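You operate a simulated robot arm through the tools that you are given. There is no shell and no other tool. Be economical: measure what you need, move in short steps, check, and stop when the job is done.

You are at the controls of a simulated two-armed robot. One attempt, no reset.

## Task
Hold the rough half tile still and rub its burr off.
Fine: Use the rubbing stone. Hood on and its pointer in the green before you rub. Afterwards put the stone back and switch the hood off. What is to be rubbed or washed off counts as gone when no trace of it is left.

The check looks at the end state, three seconds after you hand in, the way a careful person would. Anything else that was tipped, shoved, dropped, spilled or broken makes it a failure.

## Robot
Two 7-joint arms with two-finger parallel grippers on one trunk, on a base that drives. Base frame: it is fixed to the floor where the robot stands at the start and does not move with it; the origin is under the middle of the robot, x ahead of it, y to its left, z up. Readings come in m, degrees, newtons and seconds.
The left shoulder is at the start at [0.07, 0.134, 1.301], the right one opposite. With the tool pointing down near the work surface each hand reaches from about 0.1 to 0.64 m from the robot's upright axis, wherever it stands, measured 20 degrees to its own side. Places, roughly: dust hood [0.5, 0.1, 1]; hood switch [0.5, 0.1, 1]; rough half tile (15x24x6 cm) [0.4, 0.5, 0.9]; round gauge [0.6, 0.1, 1]. Payload 1.57 kg a hand.
The TCP of each hand is the grasp point between the finger pads, 0.03 m short of the fingertips. In the tool frame z runs along the fingers and y along their closing line. Largest opening 0.08 m; finger width 0.017, thickness 0.012; the body of the gripper, 0.04 by 0.082 m, starts 0.08 m behind the TCP.
Orientation is that of the tool frame in the base frame, as a unit quaternion [w, x, y, z]. With the fingers straight down and closing along the base's y, the tool's x points along the base's -x, its y along +y and its z along -z.

## Interface
- The arms move only by the tool drive_tool. It takes "left_deltas", "right_deltas" or both (then of equal length, played together; a hand with none holds still); each is a list of rows, each a list of 7 numbers: the turn, a rotation vector about the base's x, y, z in degrees, then the shift along the base's x, y, z in m, then the opening, from 0 (shut) to 1 (fully open). In form: [[wx, wy, wz, dx, dy, dz, fingers], ...]. A call has 1 to 10 rows; each row is the pose to reach, as a shift and turn from the pose commanded when the call began. Each row takes 0.2 s and may step no farther than 0.05 m and 8.6 degrees from the row before; otherwise, or with a gripper value out of range, the whole call is refused. Where a pose cannot be reached the arm comes as near as it can. A force on the tool above 40 N (or 10 N above the force at the start of the call, whichever is more), or a blocked arm, ends the call early, and 0.2 s more pass. The fingers move at their own pace (about 0.153 m/s each) and stop on an object; they squeeze with about 22 N. The grip force told is the motor's: it shows also when the fingers shut on nothing. Time passes only in rows, and 0.2 s behind the last, so rows that repeat a pose let the fingers close. It gives the time, the measured TCP pose, the force on the tool (base axes), the opening and the grip force at its end, in the units of the frame above (readings bear some noise), with the torque about the TCP (base axes, N m) and any sound that the robot's microphone picked up.
- Cameras (640 x 400 px; columns grow to the right, rows downward): "scene" is now at [0.1202, 0.039, 1.5146]; the picture's right is [0.49, -0.87, 0.00], its down [-0.61, -0.35, -0.71] and it looks along [0.61, 0.35, -0.71] (base axes); focal length 222 px, centre (320, 200). "left" rides on the left gripper at [0.072, 0.007, -0.122] in its tool frame; the picture's right is [-0.09, 1.00, 0.00], its down [-0.84, -0.08, -0.54] and it looks along [-0.54, -0.05, 0.84] (tool axes); focal length 238 px, centre (320, 200). "right" rides on the right gripper at [0.072, -0.007, -0.122] in its tool frame; the picture's right is [0.09, 1.00, 0.00], its down [-0.84, 0.08, -0.54] and it looks along [-0.54, 0.05, 0.84] (tool axes); focal length 238 px, centre (320, 200). There is no depth. A picture from a camera that has moved, and an enlarged one, comes with that camera's place and axes in the base frame and with its lens.
- capture(camera): a new picture of that camera. The clock stands still meanwhile.
- raise_lower(by): slides the trunk up (or, below 0, down) by that many m; the arms and the scene camera ride with it, the base frame stays. It gives what a move gives, with no picture.
- roll_base(legs): drives the robot by 1 to 6 legs, each [ahead, left, turn to the left] in m, m and degrees, along the robot's own axes; the way and the turn of a leg run together, so that a leg with both is an arc; at most 1.5 m and 180 degrees a leg. The arms and the cameras ride along, it lands a little off, and it stops where it bumps. It gives what a move gives.
- turn_head(pan, tilt): turns the head with the scene camera to pan (to the left, within 86 degrees either way) and tilt (down, from -29 to 69), counted from straight ahead of the robot. It gives what a move gives.
- inspect(camera, box): a new picture of the part [left, top, right, bottom] of that camera's present view, enlarged. The clock stands still meanwhile.
- finish_job(): hands the job in; it is judged then, once.

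Work in short steps. Places have to be worked out from the pictures, the camera data and where the tool is seen: move nearer, look again, correct. Check each grasp and each placing, and mend what went wrong. You have 120 turns and 108 pictures in all, those below and enlarged ones among them. Open the grippers and draw the arms clear of the work before you hand the job in, unless the task says otherwise.

The tools are called after ">>>" by a JSON object that holds its "api" and its "payload". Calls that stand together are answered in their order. drive_tool: Moves the arms, as the interface text tells. Its arguments: {"type":"object","properties":{"left_deltas":{"type":"array"},"right_deltas":{"type":"array"}},"required":[]} The other tools are called the same way: raise_lower (by) slides the trunk up or down; roll_base (legs) drives the base; turn_head (pan, tilt) turns the head that bears the scene camera; capture (camera) takes a picture; inspect (camera, box) takes an enlarged picture of a part of a camera's view; finish_job () hands the job in.

At the start:

```text
t: 0.0
left_tcp_pos: [0.2766, 0.3383, 1.3477]
left_tool_rot: [0.0, 0.0, 1.0, 0.0]
left_force: [-0.5, -1.4, -0.6]
left_ft_torque: [-0.04, -0.01, 0.0]
left_finger_gap: 0.08
left_gripper_force: 0.1
right_tcp_pos: [0.3282, 0.037, 1.3245]
right_tool_rot: [0.0, 0.0, 1.0, 0.0]
right_force: [0.4, 0.4, -0.8]
right_ft_torque: [0.01, 0.01, -0.02]
right_finger_gap: 0.0801
right_gripper_force: 0.1
trunk travel left (down, up): [-0.875, 0.065]
robot x, y, heading: [0.0, -0.0042, -0.0]
head pan, tilt: [29.7, 45.0]
```

scene: 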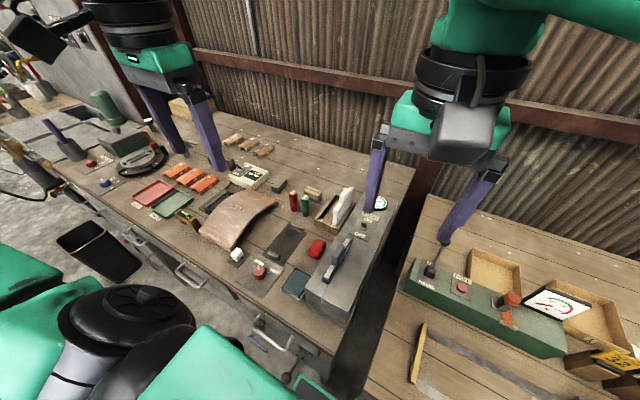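
right: 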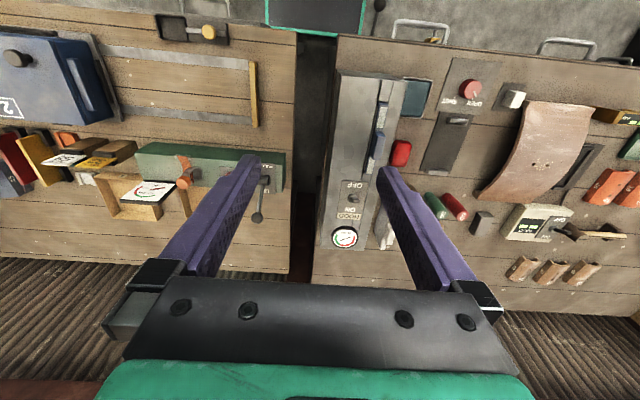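
left: 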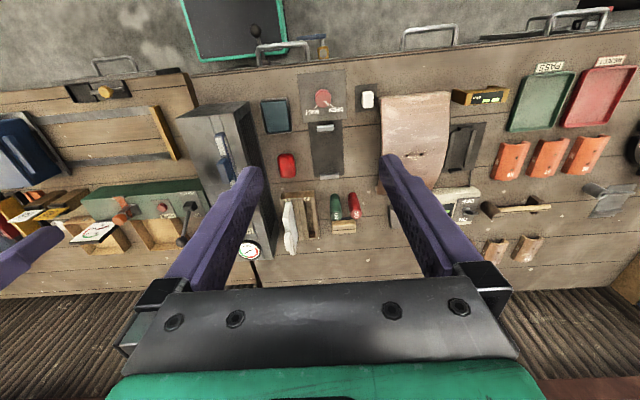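

The scene shows the bench with the curved half tile, a grey hood with dial, and several candidate tools. I'll take enlarged views first to identify the items.

>>> {"api": "inspect", "payload": {"camera": "scene", "box": [130, 130, 290, 230]}}

>>> {"api": "inspect", "payload": {"camera": "scene", "box": [230, 180, 420, 300]}}

>>> {"api": "inspect", "payload": {"camera": "left", "box": [170, 80, 400, 270]}}

>>> {"api": "inspect", "payload": {"camera": "right", "box": [310, 60, 640, 270]}}

```text
4.00 times, centred on (210, 180) of scene
camera zoom: at [0.1202, 0.039, 1.5146], right [0.49, -0.87, 0.0], down [-0.61, -0.35, -0.71], along [0.61, 0.35, -0.71], focal length 889 px, centre (760, 280)
```

zoom: 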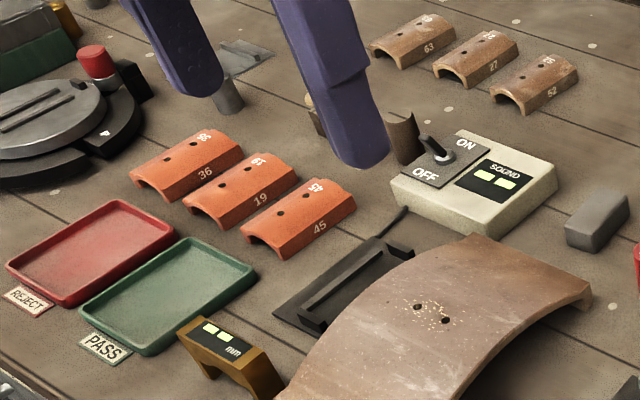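

```text
3.33 times, centred on (325, 240) of scene
camera zoom: at [0.1202, 0.039, 1.5146], right [0.49, -0.87, 0.0], down [-0.61, -0.35, -0.71], along [0.61, 0.35, -0.71], focal length 741 px, centre (303, 67)
```

zoom: 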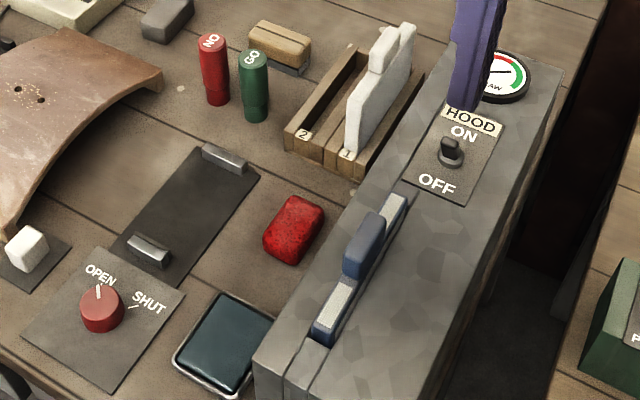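

```text
2.11 times, centred on (285, 175) of left
camera zoom: at [0.2036, 0.3463, 1.4694], right [0.09, 1.0, 0.0], down [0.84, -0.08, 0.54], along [0.54, -0.05, -0.84], focal length 502 px, centre (394, 253)
```

zoom: 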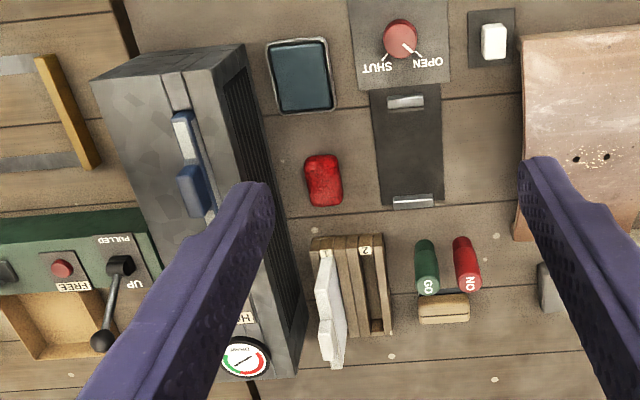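

```text
1.90 times, centred on (475, 165) of right
camera zoom: at [0.2572, 0.0304, 1.4472], right [-0.09, 1.0, 0.0], down [0.84, 0.08, 0.54], along [0.54, 0.05, -0.84], focal length 454 px, centre (25, 267)
```

zoom: 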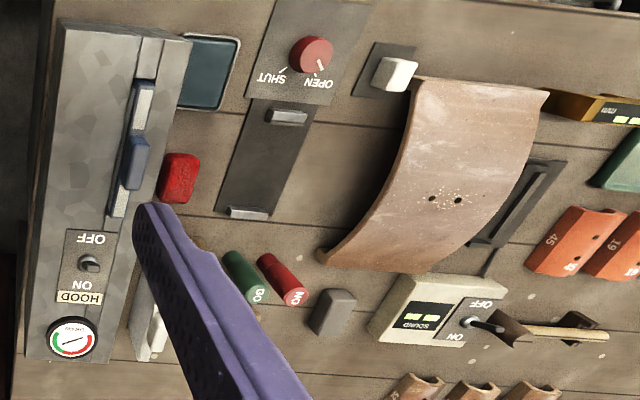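

The grey block beside the tile (~[0.64,0.53]) looks like the rubbing stone, the tile's crown is near [0.43,0.54,0.95], and the hood switch near [0.54,0.13]. I'll shift the base left so the tile comes in reach, then look again.

>>> {"api": "roll_base", "payload": {"legs": [[0, 0.3, 0]]}}

>>> {"api": "turn_head", "payload": {"pan": 10, "tilt": 55}}

>>> {"api": "capture", "payload": {"camera": "scene"}}

>>> {"api": "capture", "payload": {"camera": "left"}}

```text
t: 2.0
left_tcp_pos: [0.2765, 0.6341, 1.3477]
left_tool_rot: [0.0, 0.0, 1.0, 0.001]
left_force: [-0.6, -1.1, -0.3]
left_ft_torque: [0.02, 0.02, -0.01]
left_finger_gap: 0.0798
left_gripper_force: 0.1
right_tcp_pos: [0.3275, 0.3328, 1.3241]
right_tool_rot: [0.001, 0.0, 1.0, 0.002]
right_force: [0.0, -1.0, -0.4]
right_ft_torque: [0.01, 0.0, -0.02]
right_finger_gap: 0.0801
right_gripper_force: 0.2
trunk travel left (down, up): [-0.875, 0.065]
robot x, y, heading: [0.0001, 0.2944, -0.0]
head pan, tilt: [29.7, 45.0]
```

```text
t: 2.9
left_tcp_pos: [0.2773, 0.6385, 1.3474]
left_tool_rot: [0.0, 0.001, 1.0, 0.001]
left_force: [0.2, 0.2, 0.1]
left_ft_torque: [-0.02, -0.01, -0.01]
left_finger_gap: 0.08
left_gripper_force: 0.1
right_tcp_pos: [0.3273, 0.3365, 1.3241]
right_tool_rot: [-0.001, 0.0, 1.0, 0.0]
right_force: [-1.0, 0.0, -0.4]
right_ft_torque: [-0.02, 0.03, -0.02]
right_finger_gap: 0.0799
right_gripper_force: 0.1
trunk travel left (down, up): [-0.875, 0.065]
robot x, y, heading: [0.004, 0.3001, -0.1]
head pan, tilt: [10.0, 55.0]
```

```text
100 pictures are left
camera scene: at [0.1205, 0.3101, 1.5012], right [0.17, -0.98, 0.0], down [-0.81, -0.14, -0.57], along [0.57, 0.1, -0.82], focal length 222 px, centre (320, 200)
```

scene: 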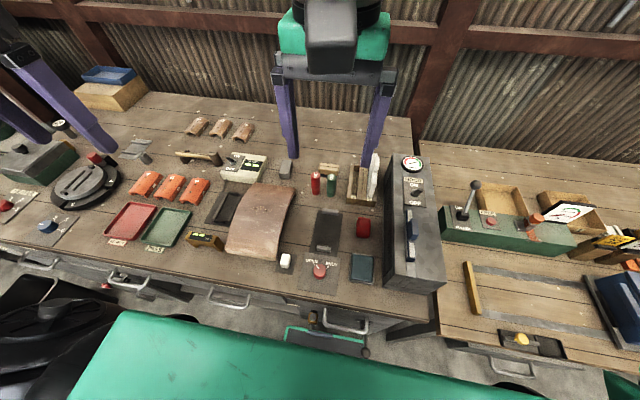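

```text
99 pictures are left
camera left: at [0.2037, 0.645, 1.4692], right [0.09, 1.0, 0.0], down [0.84, -0.08, 0.54], along [0.54, -0.05, -0.84], focal length 238 px, centre (320, 200)
```

left: 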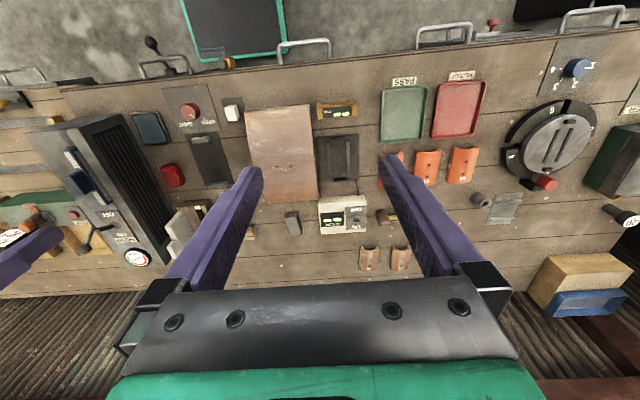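

The view is clearer now. I enlarge the tile and the hood from both cameras to see the burr and the gauge.

>>> {"api": "inspect", "payload": {"camera": "left", "box": [215, 90, 375, 250]}}

>>> {"api": "inspect", "payload": {"camera": "scene", "box": [200, 140, 350, 290]}}

>>> {"api": "inspect", "payload": {"camera": "scene", "box": [340, 140, 450, 300]}}

```text
2.50 times, centred on (295, 170) of left
camera zoom: at [0.2037, 0.645, 1.4692], right [0.09, 1.0, 0.0], down [0.84, -0.08, 0.54], along [0.54, -0.05, -0.84], focal length 596 px, centre (382, 275)
```

zoom: 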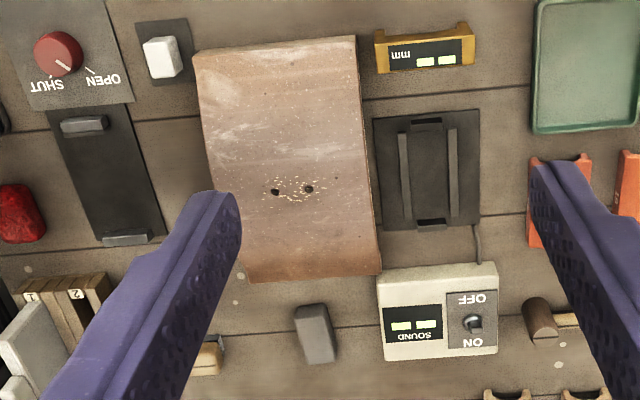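

```text
2.67 times, centred on (275, 215) of scene
camera zoom: at [0.1205, 0.3101, 1.5012], right [0.17, -0.98, 0.0], down [-0.81, -0.14, -0.57], along [0.57, 0.1, -0.82], focal length 593 px, centre (440, 160)
```

zoom: 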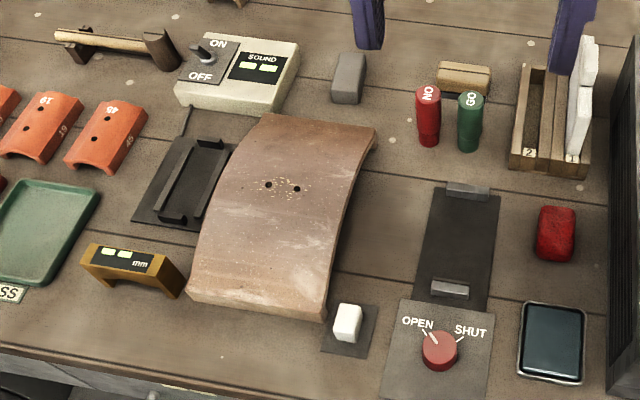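

```text
2.50 times, centred on (395, 220) of scene
camera zoom: at [0.1205, 0.3101, 1.5012], right [0.17, -0.98, 0.0], down [-0.81, -0.14, -0.57], along [0.57, 0.1, -0.82], focal length 556 px, centre (132, 150)
```

zoom: 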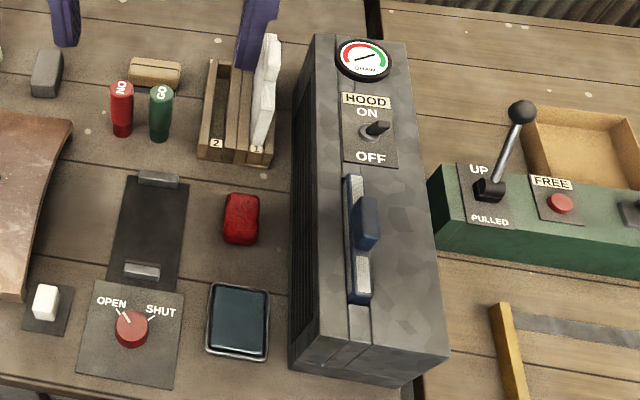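

Burr = light specks around the two holes on the tile's crown; the hood switch tip comes out at about [0.507,0.122,1.035] and the damper handle at about [0.39,0.143,1.05]. I bring the right hand over the hood for a closer look.

>>> {"api": "drive_tool", "payload": {"right_deltas": [[0, 0, 0, 0.01, -0.035, -0.02, 0.5], [0, 0, 0, 0.02, -0.07, -0.04, 0], [0, 0, 0, 0.03, -0.105, -0.06, 0], [0, 0, 0, 0.035, -0.14, -0.08, 0], [0, 0, 0, 0.04, -0.175, -0.1, 0], [0, 0, 0, 0.045, -0.206, -0.12, 0], [0, 0, 0, 0.045, -0.206, -0.12, 0]]}}

>>> {"api": "capture", "payload": {"camera": "right"}}

>>> {"api": "inspect", "payload": {"camera": "scene", "box": [340, 140, 450, 300]}}

```text
t: 4.5
left_tcp_pos: [0.2764, 0.6381, 1.3473]
left_tool_rot: [0.0, 0.0, 1.0, 0.001]
left_force: [-0.3, 0.0, 1.2]
left_ft_torque: [-0.03, 0.0, -0.04]
left_finger_gap: 0.08
left_gripper_force: 0.0
right_tcp_pos: [0.3727, 0.1299, 1.2022]
right_tool_rot: [0.0, 0.0, 1.0, -0.001]
right_force: [-0.6, -0.3, 0.3]
right_ft_torque: [-0.03, 0.0, 0.0]
right_finger_gap: 0.0
right_gripper_force: 21.6
trunk travel left (down, up): [-0.875, 0.065]
robot x, y, heading: [-0.0, 0.2981, 0.0]
head pan, tilt: [10.0, 55.0]
```

```text
95 pictures are left
camera right: at [0.3026, 0.1235, 1.326], right [-0.09, 1.0, 0.0], down [0.84, 0.08, 0.54], along [0.54, 0.05, -0.84], focal length 238 px, centre (320, 200)
```

right: 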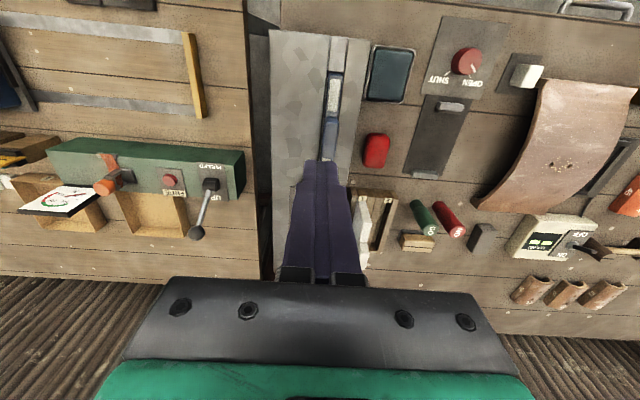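

```text
2.50 times, centred on (395, 220) of scene
camera zoom: at [0.1205, 0.31, 1.5011], right [0.17, -0.98, 0.0], down [-0.81, -0.14, -0.57], along [0.56, 0.1, -0.82], focal length 556 px, centre (132, 150)
```

zoom: 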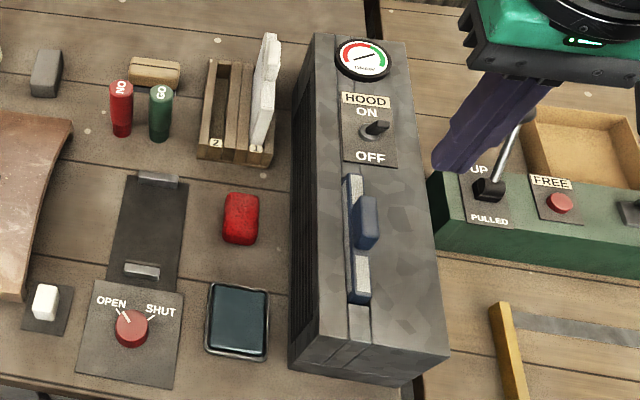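

Scene geometry checks out against the fingertip. Switch base is near x=0.521 with its tip leaning to OFF (−x); I go down on its near side with closed fingers, then check.

>>> {"api": "drive_tool", "payload": {"right_deltas": [[0, 0, 0, 0.045, -0.004, -0.01, 0], [0, 0, 0, 0.09, -0.008, -0.02, 0], [0, 0, 0, 0.09, -0.008, -0.06, 0], [0, 0, 0, 0.09, -0.008, -0.1, 0], [0, 0, 0, 0.09, -0.008, -0.135, 0], [0, 0, 0, 0.09, -0.008, -0.135, 0]]}}

>>> {"api": "inspect", "payload": {"camera": "scene", "box": [370, 140, 450, 220]}}

>>> {"api": "inspect", "payload": {"camera": "right", "box": [240, 130, 400, 290]}}

```text
t: 5.9
left_tcp_pos: [0.2752, 0.637, 1.3474]
left_tool_rot: [0.0, -0.001, 1.0, 0.0]
left_force: [0.3, 0.8, -0.4]
left_ft_torque: [0.0, -0.01, 0.02]
left_finger_gap: 0.0801
left_gripper_force: 0.1
right_tcp_pos: [0.4633, 0.1211, 1.0676]
right_tool_rot: [-0.001, 0.001, 1.0, -0.001]
right_force: [-0.3, -0.1, -1.4]
right_ft_torque: [-0.01, 0.01, 0.01]
right_finger_gap: 0.0001
right_gripper_force: 21.5
trunk travel left (down, up): [-0.875, 0.065]
robot x, y, heading: [0.0034, 0.2964, -0.0]
head pan, tilt: [10.0, 55.0]
```

```text
5.00 times, centred on (410, 180) of scene
camera zoom: at [0.1201, 0.3095, 1.5012], right [0.17, -0.98, 0.0], down [-0.81, -0.14, -0.57], along [0.57, 0.1, -0.82], focal length 1111 px, centre (-130, 300)
```

zoom: 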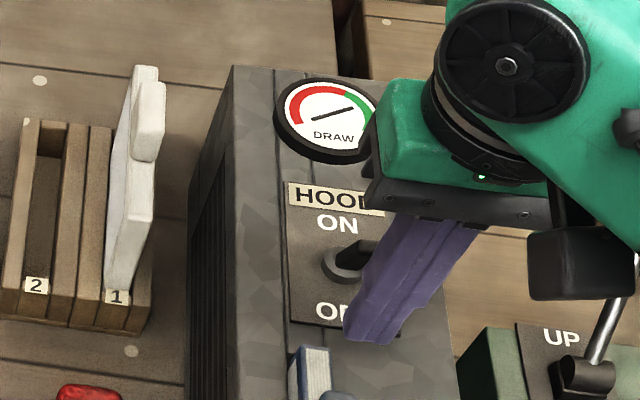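

```text
2.50 times, centred on (320, 210) of right
camera zoom: at [0.3927, 0.1144, 1.1916], right [-0.09, 1.0, 0.0], down [0.84, 0.08, 0.54], along [0.54, 0.05, -0.84], focal length 596 px, centre (320, 175)
```

zoom: 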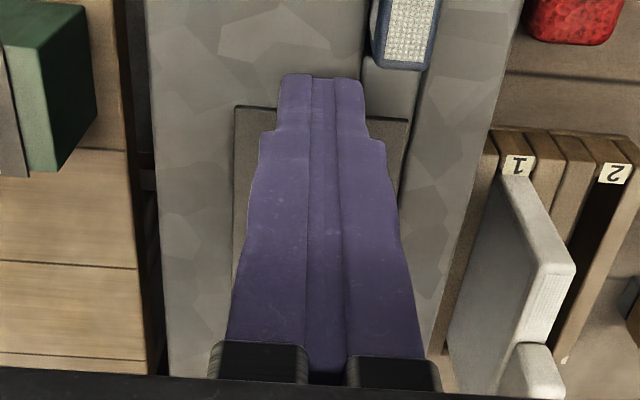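

The fingers stand just in front of the lever. I lower 1 cm and push toward +x.

>>> {"api": "drive_tool", "payload": {"right_deltas": [[0, 0, 0, 0, 0, -0.01, 0], [0, 0, 0, 0.02, 0, -0.01, 0], [0, 0, 0, 0.035, 0, -0.01, 0], [0, 0, 0, 0.05, 0, -0.01, 0], [0, 0, 0, 0.06, 0, -0.01, 0], [0, 0, 0, 0.06, 0, -0.01, 0]]}}

>>> {"api": "inspect", "payload": {"camera": "scene", "box": [370, 140, 450, 220]}}

```text
t: 7.1
left_tcp_pos: [0.2664, 0.6368, 1.3505]
left_tool_rot: [0.004, 0.001, 1.0, 0.0]
left_force: [0.2, -0.4, -0.2]
left_ft_torque: [0.0, 0.02, -0.02]
left_finger_gap: 0.08
left_gripper_force: 0.0
right_tcp_pos: [0.5069, 0.1219, 1.0597]
right_tool_rot: [-0.011, -0.003, 1.0, -0.004]
right_force: [-31.9, -1.4, 9.0]
right_ft_torque: [-0.25, 0.77, -0.08]
right_finger_gap: 0.0
right_gripper_force: 21.2
trunk travel left (down, up): [-0.875, 0.065]
robot x, y, heading: [-0.0035, 0.2996, 0.0]
head pan, tilt: [10.0, 55.0]
stopped in row 6 (right hand): the force on the tool passed its limit at 51 N (the readings are from after the stop); the commanded pose is now the measured one
```

```text
5.00 times, centred on (410, 180) of scene
camera zoom: at [0.1087, 0.3101, 1.5023], right [0.17, -0.99, 0.0], down [-0.8, -0.14, -0.58], along [0.57, 0.1, -0.81], focal length 1111 px, centre (-130, 300)
```

zoom: 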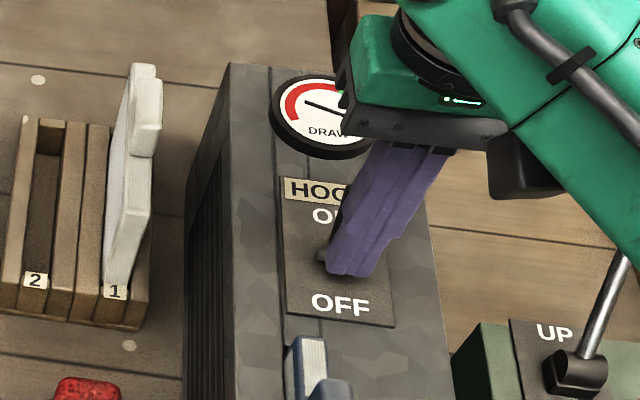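

The gauge pointer swung left into the red, so the hood looks on. I back off and up to see the lever.

>>> {"api": "drive_tool", "payload": {"right_deltas": [[0, 0, 0, -0.02, 0, 0.0, 0], [0, 0, 0, -0.03, 0, 0.03, 0], [0, 0, 0, -0.06, 0, 0.07, 0], [0, 0, 0, -0.1, 0, 0.09, 0], [0, 0, 0, -0.13, 0, 0.11, 0], [0, 0, 0, -0.13, 0, 0.11, 0]]}}

>>> {"api": "inspect", "payload": {"camera": "scene", "box": [370, 140, 450, 220]}}

>>> {"api": "inspect", "payload": {"camera": "scene", "box": [380, 190, 440, 270]}}

```text
t: 8.5
left_tcp_pos: [0.275, 0.637, 1.3477]
left_tool_rot: [0.0, 0.001, 1.0, 0.0]
left_force: [-0.2, -0.2, -0.2]
left_ft_torque: [0.0, 0.01, -0.01]
left_finger_gap: 0.0798
left_gripper_force: 0.1
right_tcp_pos: [0.3856, 0.1205, 1.1683]
right_tool_rot: [-0.008, -0.002, 1.0, -0.001]
right_force: [0.2, -0.2, -1.0]
right_ft_torque: [0.03, 0.0, 0.0]
right_finger_gap: 0.0001
right_gripper_force: 21.1
trunk travel left (down, up): [-0.875, 0.065]
robot x, y, heading: [-0.0015, 0.3, -0.2]
head pan, tilt: [10.0, 55.0]
```

```text
5.00 times, centred on (410, 180) of scene
camera zoom: at [0.1196, 0.3096, 1.5011], right [0.17, -0.98, 0.0], down [-0.81, -0.14, -0.57], along [0.56, 0.1, -0.82], focal length 1111 px, centre (-130, 300)
```

zoom: 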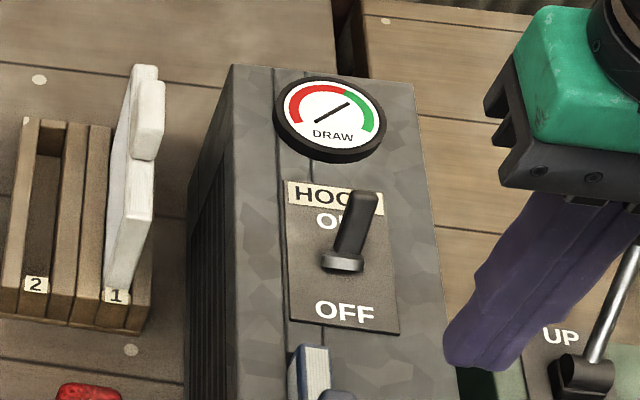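

```text
5.00 times, centred on (410, 230) of scene
camera zoom: at [0.1196, 0.3096, 1.5011], right [0.17, -0.98, 0.0], down [-0.81, -0.14, -0.57], along [0.56, 0.1, -0.82], focal length 1111 px, centre (-130, 50)
```

zoom: 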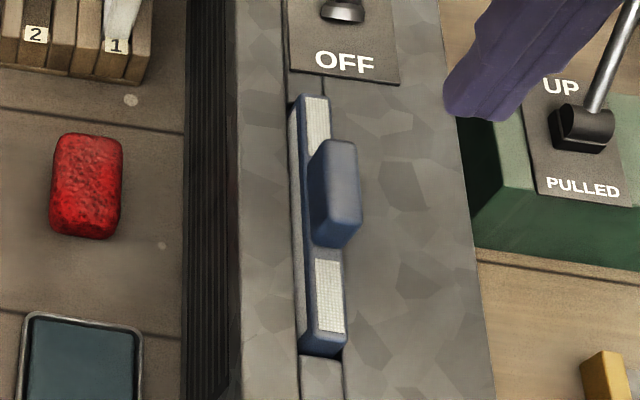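

The lever is on ON. I wait a little and zoom on the dial to read where its pointer settles.

>>> {"api": "inspect", "payload": {"camera": "scene", "box": [400, 150, 425, 175]}}

>>> {"api": "drive_tool", "payload": {"right_deltas": [[0, 0, 0, -0.02, -0.03, 0.02, 0], [0, 0, 0, -0.04, -0.06, 0.04, 0], [0, 0, 0, -0.04, -0.06, 0.04, 0], [0, 0, 0, -0.04, -0.06, 0.04, 0], [0, 0, 0, -0.04, -0.06, 0.04, 0], [0, 0, 0, -0.04, -0.06, 0.04, 0]]}}

>>> {"api": "inspect", "payload": {"camera": "scene", "box": [400, 150, 425, 175]}}

>>> {"api": "inspect", "payload": {"camera": "right", "box": [280, 0, 480, 200]}}

```text
16.00 times, centred on (412, 162) of scene
camera zoom: at [0.1196, 0.3096, 1.5011], right [0.17, -0.98, 0.0], down [-0.81, -0.14, -0.57], along [0.56, 0.1, -0.82], focal length 3556 px, centre (-1160, 800)
```

zoom: 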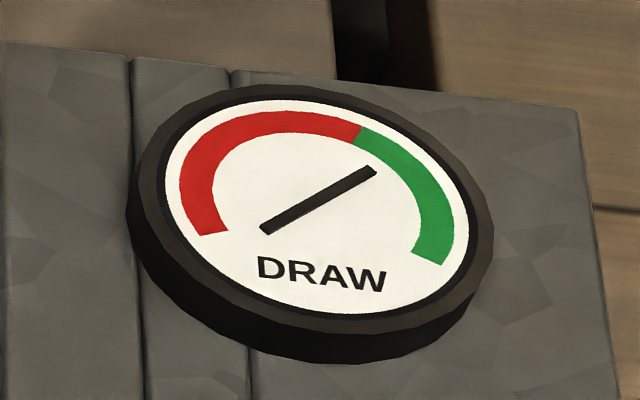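

```text
t: 9.9
left_tcp_pos: [0.2765, 0.6361, 1.347]
left_tool_rot: [0.0, 0.001, 1.0, 0.0]
left_force: [-0.4, -0.2, -0.6]
left_ft_torque: [-0.01, -0.03, 0.03]
left_finger_gap: 0.0803
left_gripper_force: 0.0
right_tcp_pos: [0.3473, 0.0624, 1.2072]
right_tool_rot: [-0.01, -0.002, 1.0, 0.0]
right_force: [-0.2, -0.2, 0.2]
right_ft_torque: [0.04, 0.03, -0.02]
right_finger_gap: 0.0001
right_gripper_force: 22.0
trunk travel left (down, up): [-0.875, 0.065]
robot x, y, heading: [0.0026, 0.2985, -0.1]
head pan, tilt: [10.0, 55.0]
```

```text
16.00 times, centred on (412, 162) of scene
camera zoom: at [0.1201, 0.3094, 1.5011], right [0.17, -0.99, 0.0], down [-0.81, -0.14, -0.57], along [0.56, 0.1, -0.82], focal length 3556 px, centre (-1160, 800)
```

zoom: 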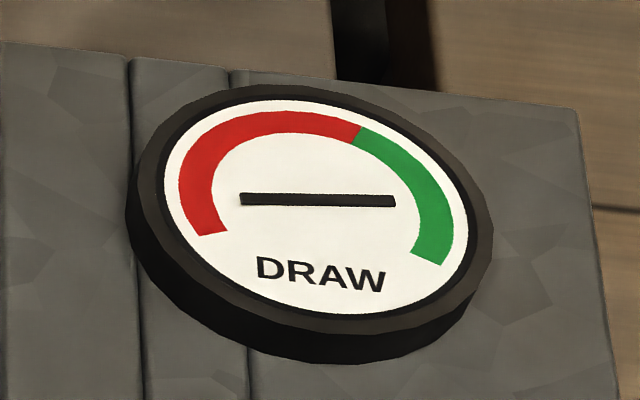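

```text
2.00 times, centred on (380, 100) of right
camera zoom: at [0.2785, 0.0559, 1.3309], right [-0.1, 1.0, 0.0], down [0.85, 0.08, 0.53], along [0.52, 0.05, -0.85], focal length 477 px, centre (200, 400)
```

zoom: 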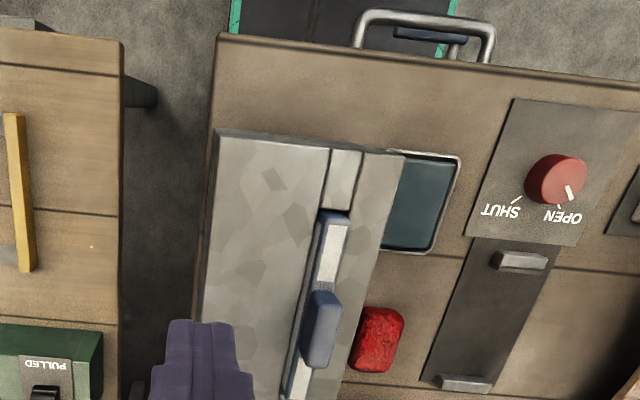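

The needle swept from the lower left through red to the right, now in the green. Next I drive left 0.12 m so the left hand can get the stone and the right hand can hold the tile, then re-read the dial.

>>> {"api": "roll_base", "payload": {"legs": [[0, 0.12, 0]]}}

>>> {"api": "drive_tool", "payload": {"left_deltas": [[0, 0, 0, 0.024, -0.024, -0.025, 1], [0, 0, 0, 0.048, -0.048, -0.05, 1], [0, 0, 0, 0.072, -0.072, -0.075, 1], [0, 0, 0, 0.096, -0.096, -0.1, 1], [0, 0, 0, 0.12, -0.12, -0.125, 1], [0, 0, 0, 0.144, -0.144, -0.15, 1], [0, 0, 0, 0.168, -0.168, -0.175, 1], [0, 0, 0, 0.192, -0.192, -0.2, 1], [0, 0, 0, 0.216, -0.22, -0.225, 1], [0, 0, 0, 0.216, -0.22, -0.225, 1]]}}

>>> {"api": "capture", "payload": {"camera": "left"}}

>>> {"api": "capture", "payload": {"camera": "scene"}}

```text
t: 11.1
left_tcp_pos: [0.2765, 0.752, 1.3474]
left_tool_rot: [0.0, 0.002, 1.0, 0.002]
left_force: [0.7, 0.1, -0.3]
left_ft_torque: [0.03, 0.0, 0.0]
left_finger_gap: 0.08
left_gripper_force: 0.2
right_tcp_pos: [0.3459, 0.1781, 1.2056]
right_tool_rot: [-0.009, -0.002, 1.0, 0.0]
right_force: [-0.1, -0.9, -0.3]
right_ft_torque: [0.02, -0.01, -0.01]
right_finger_gap: 0.0001
right_gripper_force: 20.9
trunk travel left (down, up): [-0.875, 0.065]
robot x, y, heading: [0.0032, 0.4179, -0.1]
head pan, tilt: [10.0, 55.0]
```

```text
t: 13.3
left_tcp_pos: [0.4916, 0.5365, 1.1217]
left_tool_rot: [0.001, -0.001, 1.0, 0.001]
left_force: [0.4, 0.0, -0.1]
left_ft_torque: [0.02, 0.0, -0.01]
left_finger_gap: 0.0802
left_gripper_force: 0.0
right_tcp_pos: [0.3462, 0.182, 1.2065]
right_tool_rot: [-0.008, -0.002, 1.0, -0.001]
right_force: [0.1, -0.4, 0.1]
right_ft_torque: [0.01, 0.01, 0.02]
right_finger_gap: 0.0
right_gripper_force: 21.5
trunk travel left (down, up): [-0.875, 0.065]
robot x, y, heading: [-0.002, 0.4174, 0.0]
head pan, tilt: [10.0, 55.0]
```

```text
85 pictures are left
camera left: at [0.419, 0.5441, 1.2441], right [0.09, 1.0, 0.0], down [0.84, -0.08, 0.54], along [0.54, -0.05, -0.84], focal length 238 px, centre (320, 200)
```

left: 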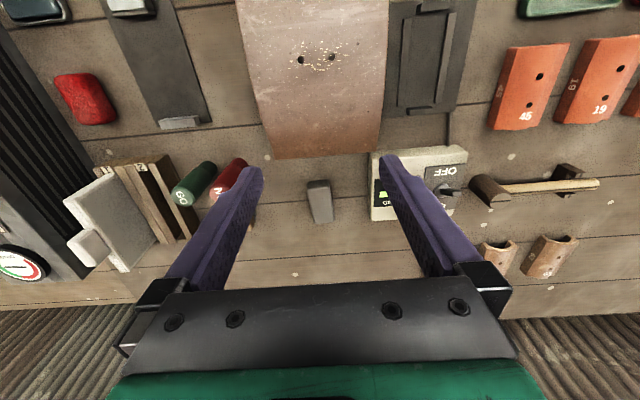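

```text
84 pictures are left
camera scene: at [0.1192, 0.4287, 1.5012], right [0.17, -0.98, 0.0], down [-0.81, -0.14, -0.57], along [0.57, 0.1, -0.82], focal length 222 px, centre (320, 200)
```

scene: 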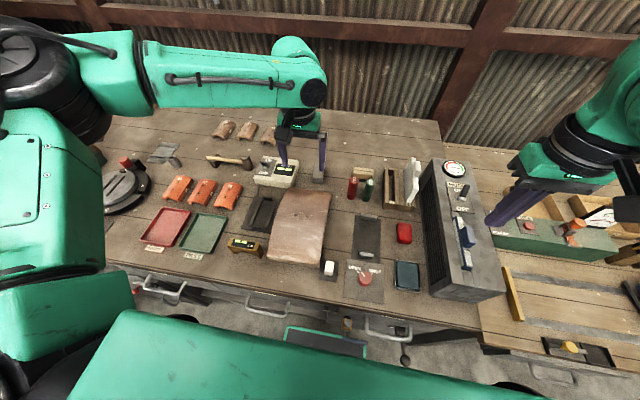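

Stone is right at the left camera's centre. I zoom on it, on the burr, and on the dial again.

>>> {"api": "inspect", "payload": {"camera": "left", "box": [270, 150, 370, 250]}}

>>> {"api": "inspect", "payload": {"camera": "left", "box": [240, 0, 400, 160]}}

>>> {"api": "inspect", "payload": {"camera": "scene", "box": [435, 155, 475, 185]}}

```text
4.00 times, centred on (320, 200) of left
camera zoom: at [0.419, 0.5441, 1.2441], right [0.09, 1.0, 0.0], down [0.84, -0.08, 0.54], along [0.54, -0.05, -0.84], focal length 953 px, centre (320, 200)
```

zoom: 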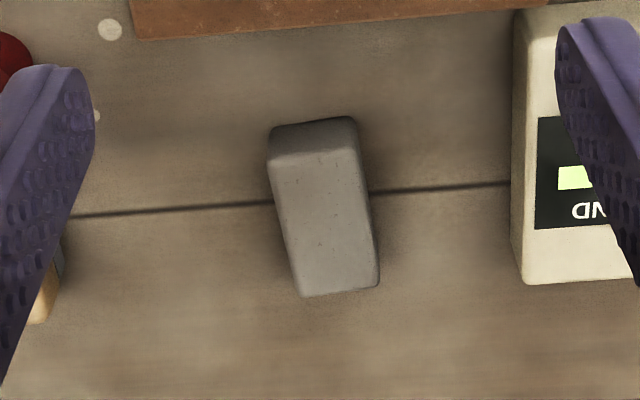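

```text
2.50 times, centred on (320, 80) of left
camera zoom: at [0.419, 0.5441, 1.2441], right [0.09, 1.0, 0.0], down [0.84, -0.08, 0.54], along [0.54, -0.05, -0.84], focal length 596 px, centre (320, 500)
```

zoom: 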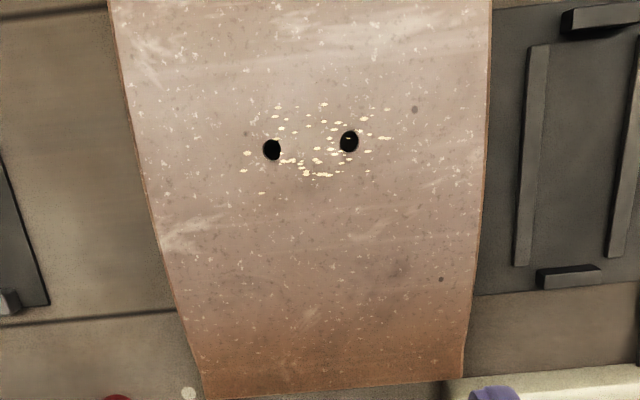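

```text
13.33 times, centred on (455, 170) of scene
camera zoom: at [0.1192, 0.4287, 1.5012], right [0.17, -0.98, 0.0], down [-0.81, -0.14, -0.57], along [0.57, 0.1, -0.82], focal length 2964 px, centre (-1480, 600)
```

zoom: 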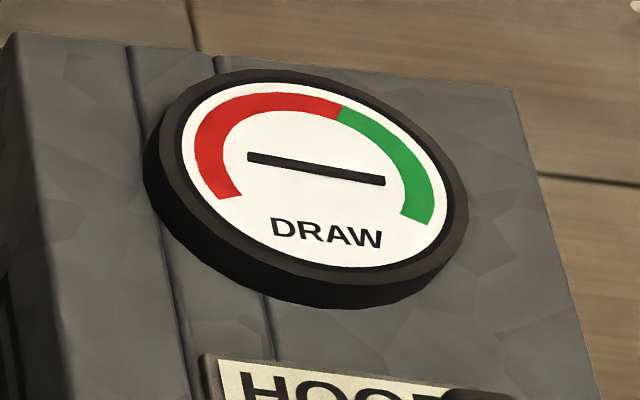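

Dial pointer rests in the green. Stone: about 7×3.4×2.5 cm, centre ≈[0.643,0.527], yaw ≈3°. I move the left hand above it with open fingers.

>>> {"api": "drive_tool", "payload": {"left_deltas": [[0, 0, 1, 0.04, -0.002, -0.02, 1], [0, 0, 2, 0.08, -0.005, -0.04, 1], [0, 0, 3.4, 0.12, -0.008, -0.06, 1], [0, 0, 3.4, 0.151, -0.0095, -0.09, 1], [0, 0, 3.4, 0.151, -0.0095, -0.12, 1], [0, 0, 3.4, 0.151, -0.0095, -0.12, 1]]}}

>>> {"api": "capture", "payload": {"camera": "left"}}

>>> {"api": "inspect", "payload": {"camera": "scene", "box": [240, 120, 360, 220]}}

```text
t: 14.7
left_tcp_pos: [0.5209, 0.5938, 1.0594]
left_tool_rot: [0.002, -0.028, 1.0, 0.0]
left_force: [0.3, 0.3, 1.0]
left_ft_torque: [-0.01, 0.04, -0.04]
left_finger_gap: 0.0802
left_gripper_force: 0.1
left hand out of reach, approached as far as the arm can: row 1, 2, 3, 4, 5, 6
right_tcp_pos: [0.3474, 0.1803, 1.2069]
right_tool_rot: [-0.008, -0.001, 1.0, -0.001]
right_force: [0.4, 0.6, -0.3]
right_ft_torque: [0.02, 0.02, 0.02]
right_finger_gap: 0.0001
right_gripper_force: 21.0
trunk travel left (down, up): [-0.875, 0.065]
robot x, y, heading: [0.0006, 0.4185, -0.2]
head pan, tilt: [10.0, 55.0]
```

```text
80 pictures are left
camera left: at [0.4474, 0.5982, 1.1819], right [0.03, 1.0, 0.0], down [0.84, -0.03, 0.54], along [0.54, -0.02, -0.84], focal length 238 px, centre (320, 200)
```

left: 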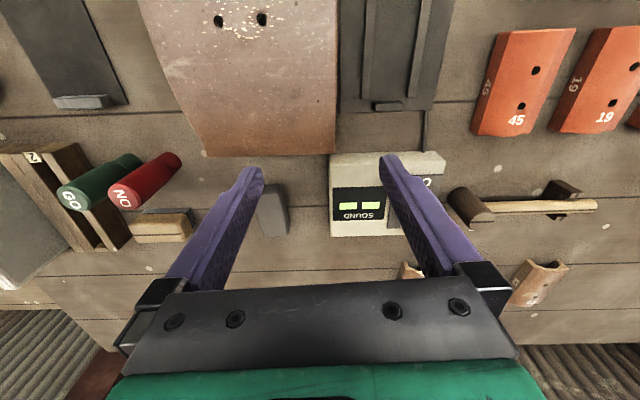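

```text
4.00 times, centred on (300, 170) of scene
camera zoom: at [0.1195, 0.4281, 1.5012], right [0.17, -0.98, 0.0], down [-0.81, -0.14, -0.57], along [0.57, 0.1, -0.82], focal length 889 px, centre (400, 320)
```

zoom: 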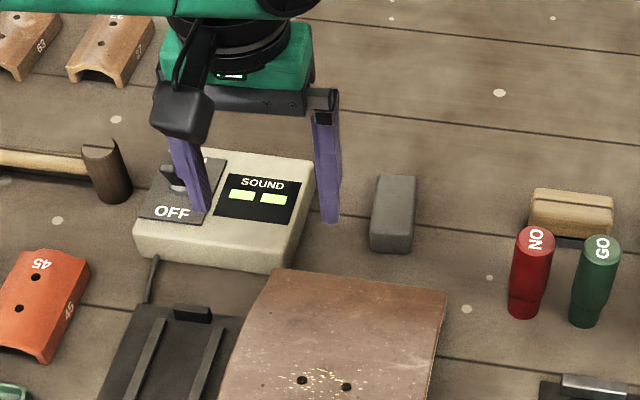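

The left hand can't get there pointing straight down, so I tilt the fingers forward (about −y), which brings the wrist closer, and see where the command lands.

>>> {"api": "drive_tool", "payload": {"left_deltas": [[0, -8, 0, 0, 0, 0, 1], [0, -16, 0, 0, 0, 0, 1], [0, -24, 0, 0, 0, 0, 1], [0, -30, 0, 0, 0, 0, 1], [0, -30, 0, 0, 0, 0, 1]]}}

```text
t: 15.9
left_tcp_pos: [0.5206, 0.598, 1.0597]
left_tool_rot: [0.259, -0.027, 0.966, -0.009]
left_force: [-0.4, -0.2, -0.7]
left_ft_torque: [0.04, 0.03, -0.02]
left_finger_gap: 0.0799
left_gripper_force: 0.1
right_tcp_pos: [0.3469, 0.1819, 1.2077]
right_tool_rot: [-0.009, -0.001, 1.0, -0.001]
right_force: [-1.0, 0.7, 0.4]
right_ft_torque: [0.0, 0.02, 0.0]
right_finger_gap: 0.0
right_gripper_force: 20.8
trunk travel left (down, up): [-0.875, 0.065]
robot x, y, heading: [0.0008, 0.4138, -0.3]
head pan, tilt: [10.0, 55.0]
```

The tilt worked and the command base is the present pose. Now I move toward a point above the stone.

>>> {"api": "drive_tool", "payload": {"left_deltas": [[0, 0, 0, 0.03, -0.018, 0, 1], [0, 0, 0, 0.06, -0.036, -0.01, 1], [0, 0, 0, 0.09, -0.054, -0.03, 1], [0, 0, 0, 0.12, -0.07, -0.06, 1], [0, 0, 0, 0.12, -0.07, -0.06, 1]]}}

>>> {"api": "capture", "payload": {"camera": "left"}}

>>> {"api": "inspect", "payload": {"camera": "scene", "box": [240, 120, 360, 220]}}

```text
t: 17.1
left_tcp_pos: [0.5849, 0.5701, 1.044]
left_tool_rot: [0.259, -0.028, 0.966, -0.007]
left_force: [-0.9, -0.4, 0.8]
left_ft_torque: [0.02, 0.04, 0.0]
left_finger_gap: 0.0798
left_gripper_force: 0.2
left hand out of reach, approached as far as the arm can: row 3, 4, 5
right_tcp_pos: [0.347, 0.1813, 1.2067]
right_tool_rot: [-0.009, -0.002, 1.0, 0.0]
right_force: [-0.1, 0.2, 0.1]
right_ft_torque: [0.02, 0.0, 0.0]
right_finger_gap: 0.0
right_gripper_force: 20.9
trunk travel left (down, up): [-0.875, 0.065]
robot x, y, heading: [-0.0003, 0.4199, -0.1]
head pan, tilt: [10.0, 55.0]
```

```text
78 pictures are left
camera left: at [0.4607, 0.573, 1.1144], right [0.03, 1.0, 0.02], down [0.46, -0.03, 0.89], along [0.89, -0.02, -0.46], focal length 238 px, centre (320, 200)
```

left: 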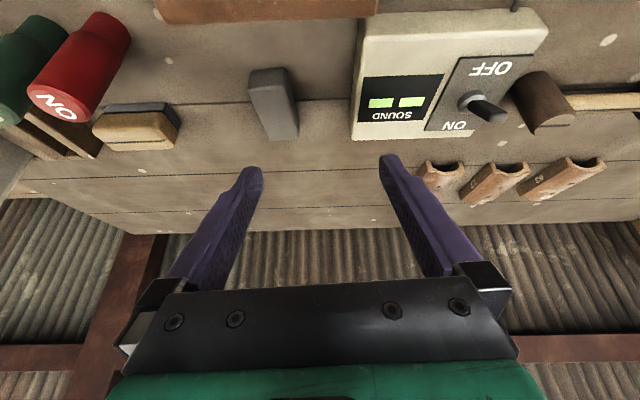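

```text
4.00 times, centred on (300, 170) of scene
camera zoom: at [0.121, 0.4276, 1.501], right [0.17, -0.99, 0.0], down [-0.81, -0.14, -0.57], along [0.56, 0.1, -0.82], focal length 889 px, centre (400, 320)
```

zoom: 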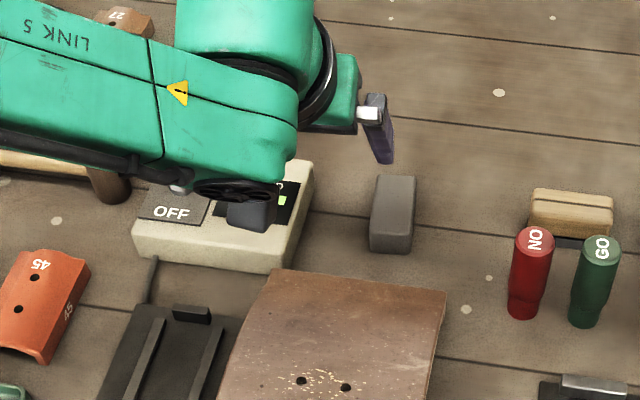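

The left hand is at its reach limit (x≈0.585). I drive the base ahead a little, 0.05 m, watching for a bump.

>>> {"api": "roll_base", "payload": {"legs": [[0.05, 0, 0]]}}

>>> {"api": "capture", "payload": {"camera": "scene"}}

```text
t: 18.1
left_tcp_pos: [0.6275, 0.5704, 1.0494]
left_tool_rot: [0.263, -0.028, 0.964, -0.007]
left_force: [-1.2, 0.2, 0.1]
left_ft_torque: [0.0, -0.04, 0.02]
left_finger_gap: 0.0801
left_gripper_force: 0.0
right_tcp_pos: [0.3872, 0.181, 1.2101]
right_tool_rot: [-0.005, -0.001, 1.0, 0.0]
right_force: [-1.1, 0.2, 0.7]
right_ft_torque: [-0.01, -0.07, -0.02]
right_finger_gap: 0.0
right_gripper_force: 21.3
trunk travel left (down, up): [-0.875, 0.065]
robot x, y, heading: [0.0451, 0.4165, -0.0]
head pan, tilt: [10.0, 55.0]
```

```text
76 pictures are left
camera scene: at [0.1589, 0.4285, 1.5021], right [0.17, -0.99, 0.0], down [-0.8, -0.14, -0.58], along [0.57, 0.1, -0.82], focal length 222 px, centre (320, 200)
```

scene: 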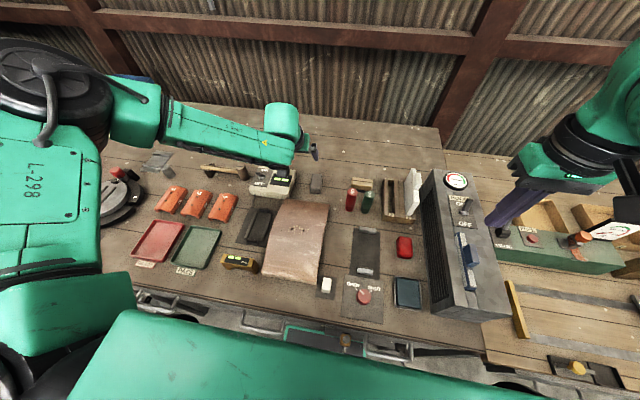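

Base moved ~0.045 m. Now I move the left hand above the stone, lower.

>>> {"api": "drive_tool", "payload": {"left_deltas": [[0, 0, 0, 0.0, -0.02, 0, 1], [0, 0, 0, 0.0, -0.042, 0, 1], [0, 0, 0, 0.0, -0.042, -0.03, 1], [0, 0, 0, 0.0, -0.042, -0.05, 1], [0, 0, 0, 0.0, -0.042, -0.05, 1]]}}

>>> {"api": "capture", "payload": {"camera": "left"}}

>>> {"api": "inspect", "payload": {"camera": "scene", "box": [240, 120, 360, 220]}}

```text
t: 19.3
left_tcp_pos: [0.6042, 0.5568, 1.0272]
left_tool_rot: [0.259, -0.028, 0.966, -0.008]
left_force: [-0.3, 0.4, 0.7]
left_ft_torque: [-0.01, -0.03, 0.0]
left_finger_gap: 0.08
left_gripper_force: 0.1
left hand out of reach, approached as far as the arm can: row 1, 2, 3, 4, 5
right_tcp_pos: [0.3943, 0.1809, 1.2081]
right_tool_rot: [-0.01, -0.001, 1.0, 0.0]
right_force: [0.7, 0.3, 0.3]
right_ft_torque: [0.02, 0.01, 0.01]
right_finger_gap: 0.0003
right_gripper_force: 21.1
trunk travel left (down, up): [-0.875, 0.065]
robot x, y, heading: [0.0505, 0.4181, -0.1]
head pan, tilt: [10.0, 55.0]
```

```text
75 pictures are left
camera left: at [0.48, 0.5607, 1.0957], right [0.03, 1.0, 0.02], down [0.45, -0.03, 0.89], along [0.89, -0.02, -0.46], focal length 238 px, centre (320, 200)
```

left: 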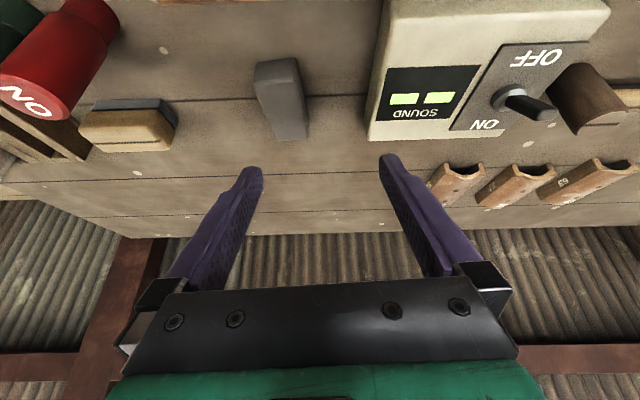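

```text
4.00 times, centred on (300, 170) of scene
camera zoom: at [0.168, 0.4278, 1.5013], right [0.17, -0.99, 0.0], down [-0.81, -0.14, -0.57], along [0.57, 0.1, -0.82], focal length 889 px, centre (400, 320)
```

zoom: 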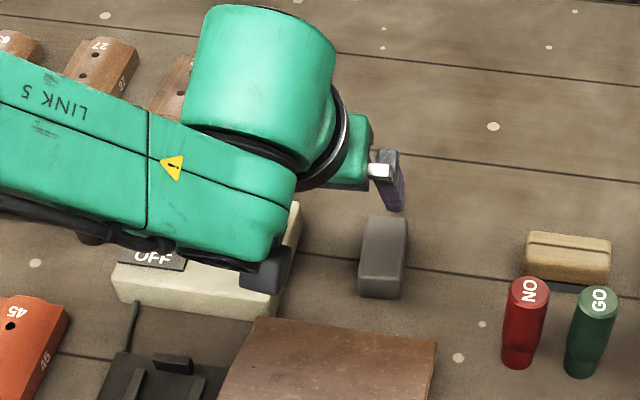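

The arm is limited when reaching across the body; the stone should lie ~20° to the left of the robot. I pull the hands up, then shift the base right 0.15 m.

>>> {"api": "drive_tool", "payload": {"left_deltas": [[0, 0, 0, -0.02, 0.02, 0.03, 1], [0, 0, 0, -0.04, 0.04, 0.06, 1], [0, 0, 0, -0.04, 0.04, 0.09, 1]], "right_deltas": [[0, 0, 0, -0.02, 0.02, 0.03, 0], [0, 0, 0, -0.04, 0.04, 0.06, 0], [0, 0, 0, -0.06, 0.06, 0.09, 0]]}}

>>> {"api": "roll_base", "payload": {"legs": [[0, -0.15, 0]]}}

```text
t: 20.1
left_tcp_pos: [0.5644, 0.5963, 1.115]
left_tool_rot: [0.259, -0.027, 0.965, -0.008]
left_force: [-0.5, -0.1, -0.2]
left_ft_torque: [0.03, 0.0, -0.03]
left_finger_gap: 0.08
left_gripper_force: 0.1
right_tcp_pos: [0.3344, 0.2408, 1.2978]
right_tool_rot: [-0.01, -0.001, 1.0, -0.002]
right_force: [-0.8, 0.1, 1.1]
right_ft_torque: [-0.01, -0.01, 0.0]
right_finger_gap: 0.0001
right_gripper_force: 22.0
trunk travel left (down, up): [-0.875, 0.065]
robot x, y, heading: [0.0477, 0.416, -0.1]
head pan, tilt: [10.0, 55.0]
```

```text
t: 21.4
left_tcp_pos: [0.553, 0.5004, 1.1157]
left_tool_rot: [0.259, -0.043, 0.965, 0.0]
left_force: [-0.3, -0.8, 0.3]
left_ft_torque: [0.04, -0.01, 0.02]
left_finger_gap: 0.08
left_gripper_force: 0.0
right_tcp_pos: [0.3376, 0.136, 1.2949]
right_tool_rot: [-0.011, -0.02, 1.0, 0.002]
right_force: [0.0, -0.9, -0.3]
right_ft_torque: [0.1, -0.01, -0.01]
right_finger_gap: 0.0002
right_gripper_force: 21.2
trunk travel left (down, up): [-0.875, 0.065]
robot x, y, heading: [0.0419, 0.3102, 2.0]
head pan, tilt: [10.0, 55.0]
stopped in leg 1: the robot was blocked; the commanded pose is now the measured one
```

The base bumped something at y≈0.31. I look down to see what it is before moving on.

>>> {"api": "turn_head", "payload": {"pan": -20, "tilt": 69}}

>>> {"api": "capture", "payload": {"camera": "scene"}}

```text
t: 22.3
left_tcp_pos: [0.5509, 0.5088, 1.1155]
left_tool_rot: [0.259, -0.044, 0.965, -0.004]
left_force: [0.4, 0.2, 1.0]
left_ft_torque: [-0.01, -0.01, 0.0]
left_finger_gap: 0.0804
left_gripper_force: 0.1
right_tcp_pos: [0.336, 0.1455, 1.2972]
right_tool_rot: [-0.008, -0.02, 1.0, -0.001]
right_force: [0.8, -0.6, -0.4]
right_ft_torque: [0.0, 0.0, 0.03]
right_finger_gap: 0.0
right_gripper_force: 21.3
trunk travel left (down, up): [-0.875, 0.065]
robot x, y, heading: [0.0421, 0.3091, 2.0]
head pan, tilt: [-20.0, 68.8]
```

```text
73 pictures are left
camera scene: at [0.1441, 0.2947, 1.4858], right [-0.31, -0.95, 0.0], down [-0.89, 0.29, -0.36], along [0.35, -0.11, -0.93], focal length 222 px, centre (320, 200)
```

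scene: 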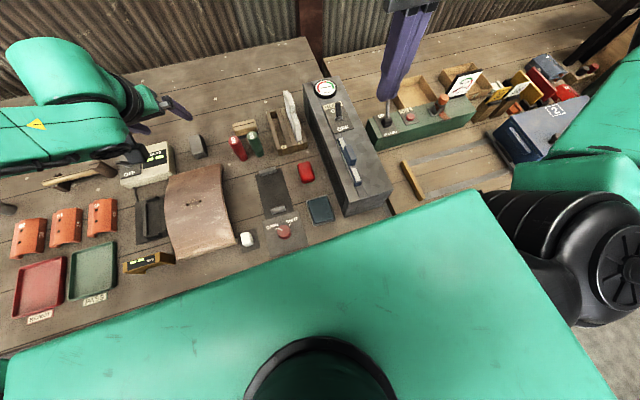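

Nothing on the bench was disturbed (probably a bench leg). From here the stone lies at 20° left, so I ease off the contact a little and try the left hand again.

>>> {"api": "roll_base", "payload": {"legs": [[0, 0.012, -2]]}}

>>> {"api": "drive_tool", "payload": {"left_deltas": [[0, 0, 0, 0.03, 0.005, -0.03, 1], [0, 0, 0, 0.05, 0.01, -0.06, 1], [0, 0, 0, 0.07, 0.01, -0.09, 1], [0, 0, 0, 0.085, 0.01, -0.11, 1], [0, 0, 0, 0.085, 0.01, -0.11, 1]]}}

>>> {"api": "capture", "payload": {"camera": "left"}}

```text
t: 23.1
left_tcp_pos: [0.5584, 0.4996, 1.1156]
left_tool_rot: [0.259, -0.027, 0.965, -0.007]
left_force: [-0.4, -0.3, -0.3]
left_ft_torque: [0.0, 0.01, 0.03]
left_finger_gap: 0.08
left_gripper_force: 0.1
right_tcp_pos: [0.3309, 0.1442, 1.2968]
right_tool_rot: [-0.009, -0.002, 1.0, -0.001]
right_force: [-0.5, -0.5, -1.4]
right_ft_torque: [0.06, -0.02, -0.01]
right_finger_gap: 0.0
right_gripper_force: 21.2
trunk travel left (down, up): [-0.875, 0.065]
robot x, y, heading: [0.0419, 0.3204, -0.1]
head pan, tilt: [-20.0, 68.8]
```

```text
t: 24.3
left_tcp_pos: [0.6325, 0.5178, 1.0139]
left_tool_rot: [0.259, -0.028, 0.965, -0.007]
left_force: [0.2, -0.1, 0.3]
left_ft_torque: [-0.04, -0.01, -0.01]
left_finger_gap: 0.08
left_gripper_force: 0.1
left hand out of reach, approached as far as the arm can: row 4, 5
right_tcp_pos: [0.3291, 0.1467, 1.2967]
right_tool_rot: [-0.008, -0.002, 1.0, -0.001]
right_force: [-0.2, -0.5, -0.2]
right_ft_torque: [-0.02, 0.01, 0.01]
right_finger_gap: 0.0
right_gripper_force: 21.1
trunk travel left (down, up): [-0.875, 0.065]
robot x, y, heading: [0.0428, 0.3224, -0.2]
head pan, tilt: [-20.0, 68.8]
```

```text
72 pictures are left
camera left: at [0.5088, 0.5216, 1.0836], right [0.03, 1.0, 0.02], down [0.45, -0.03, 0.89], along [0.89, -0.02, -0.46], focal length 238 px, centre (320, 200)
```

left: 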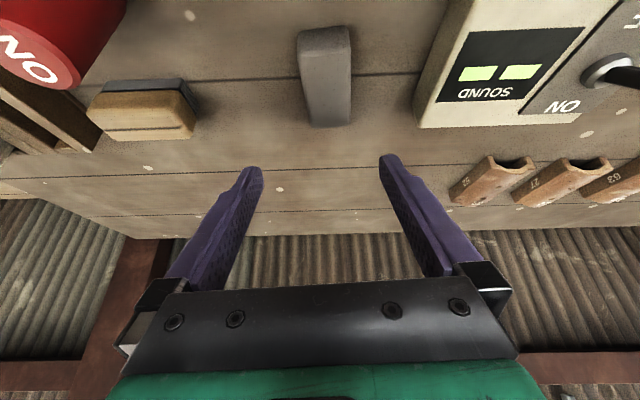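

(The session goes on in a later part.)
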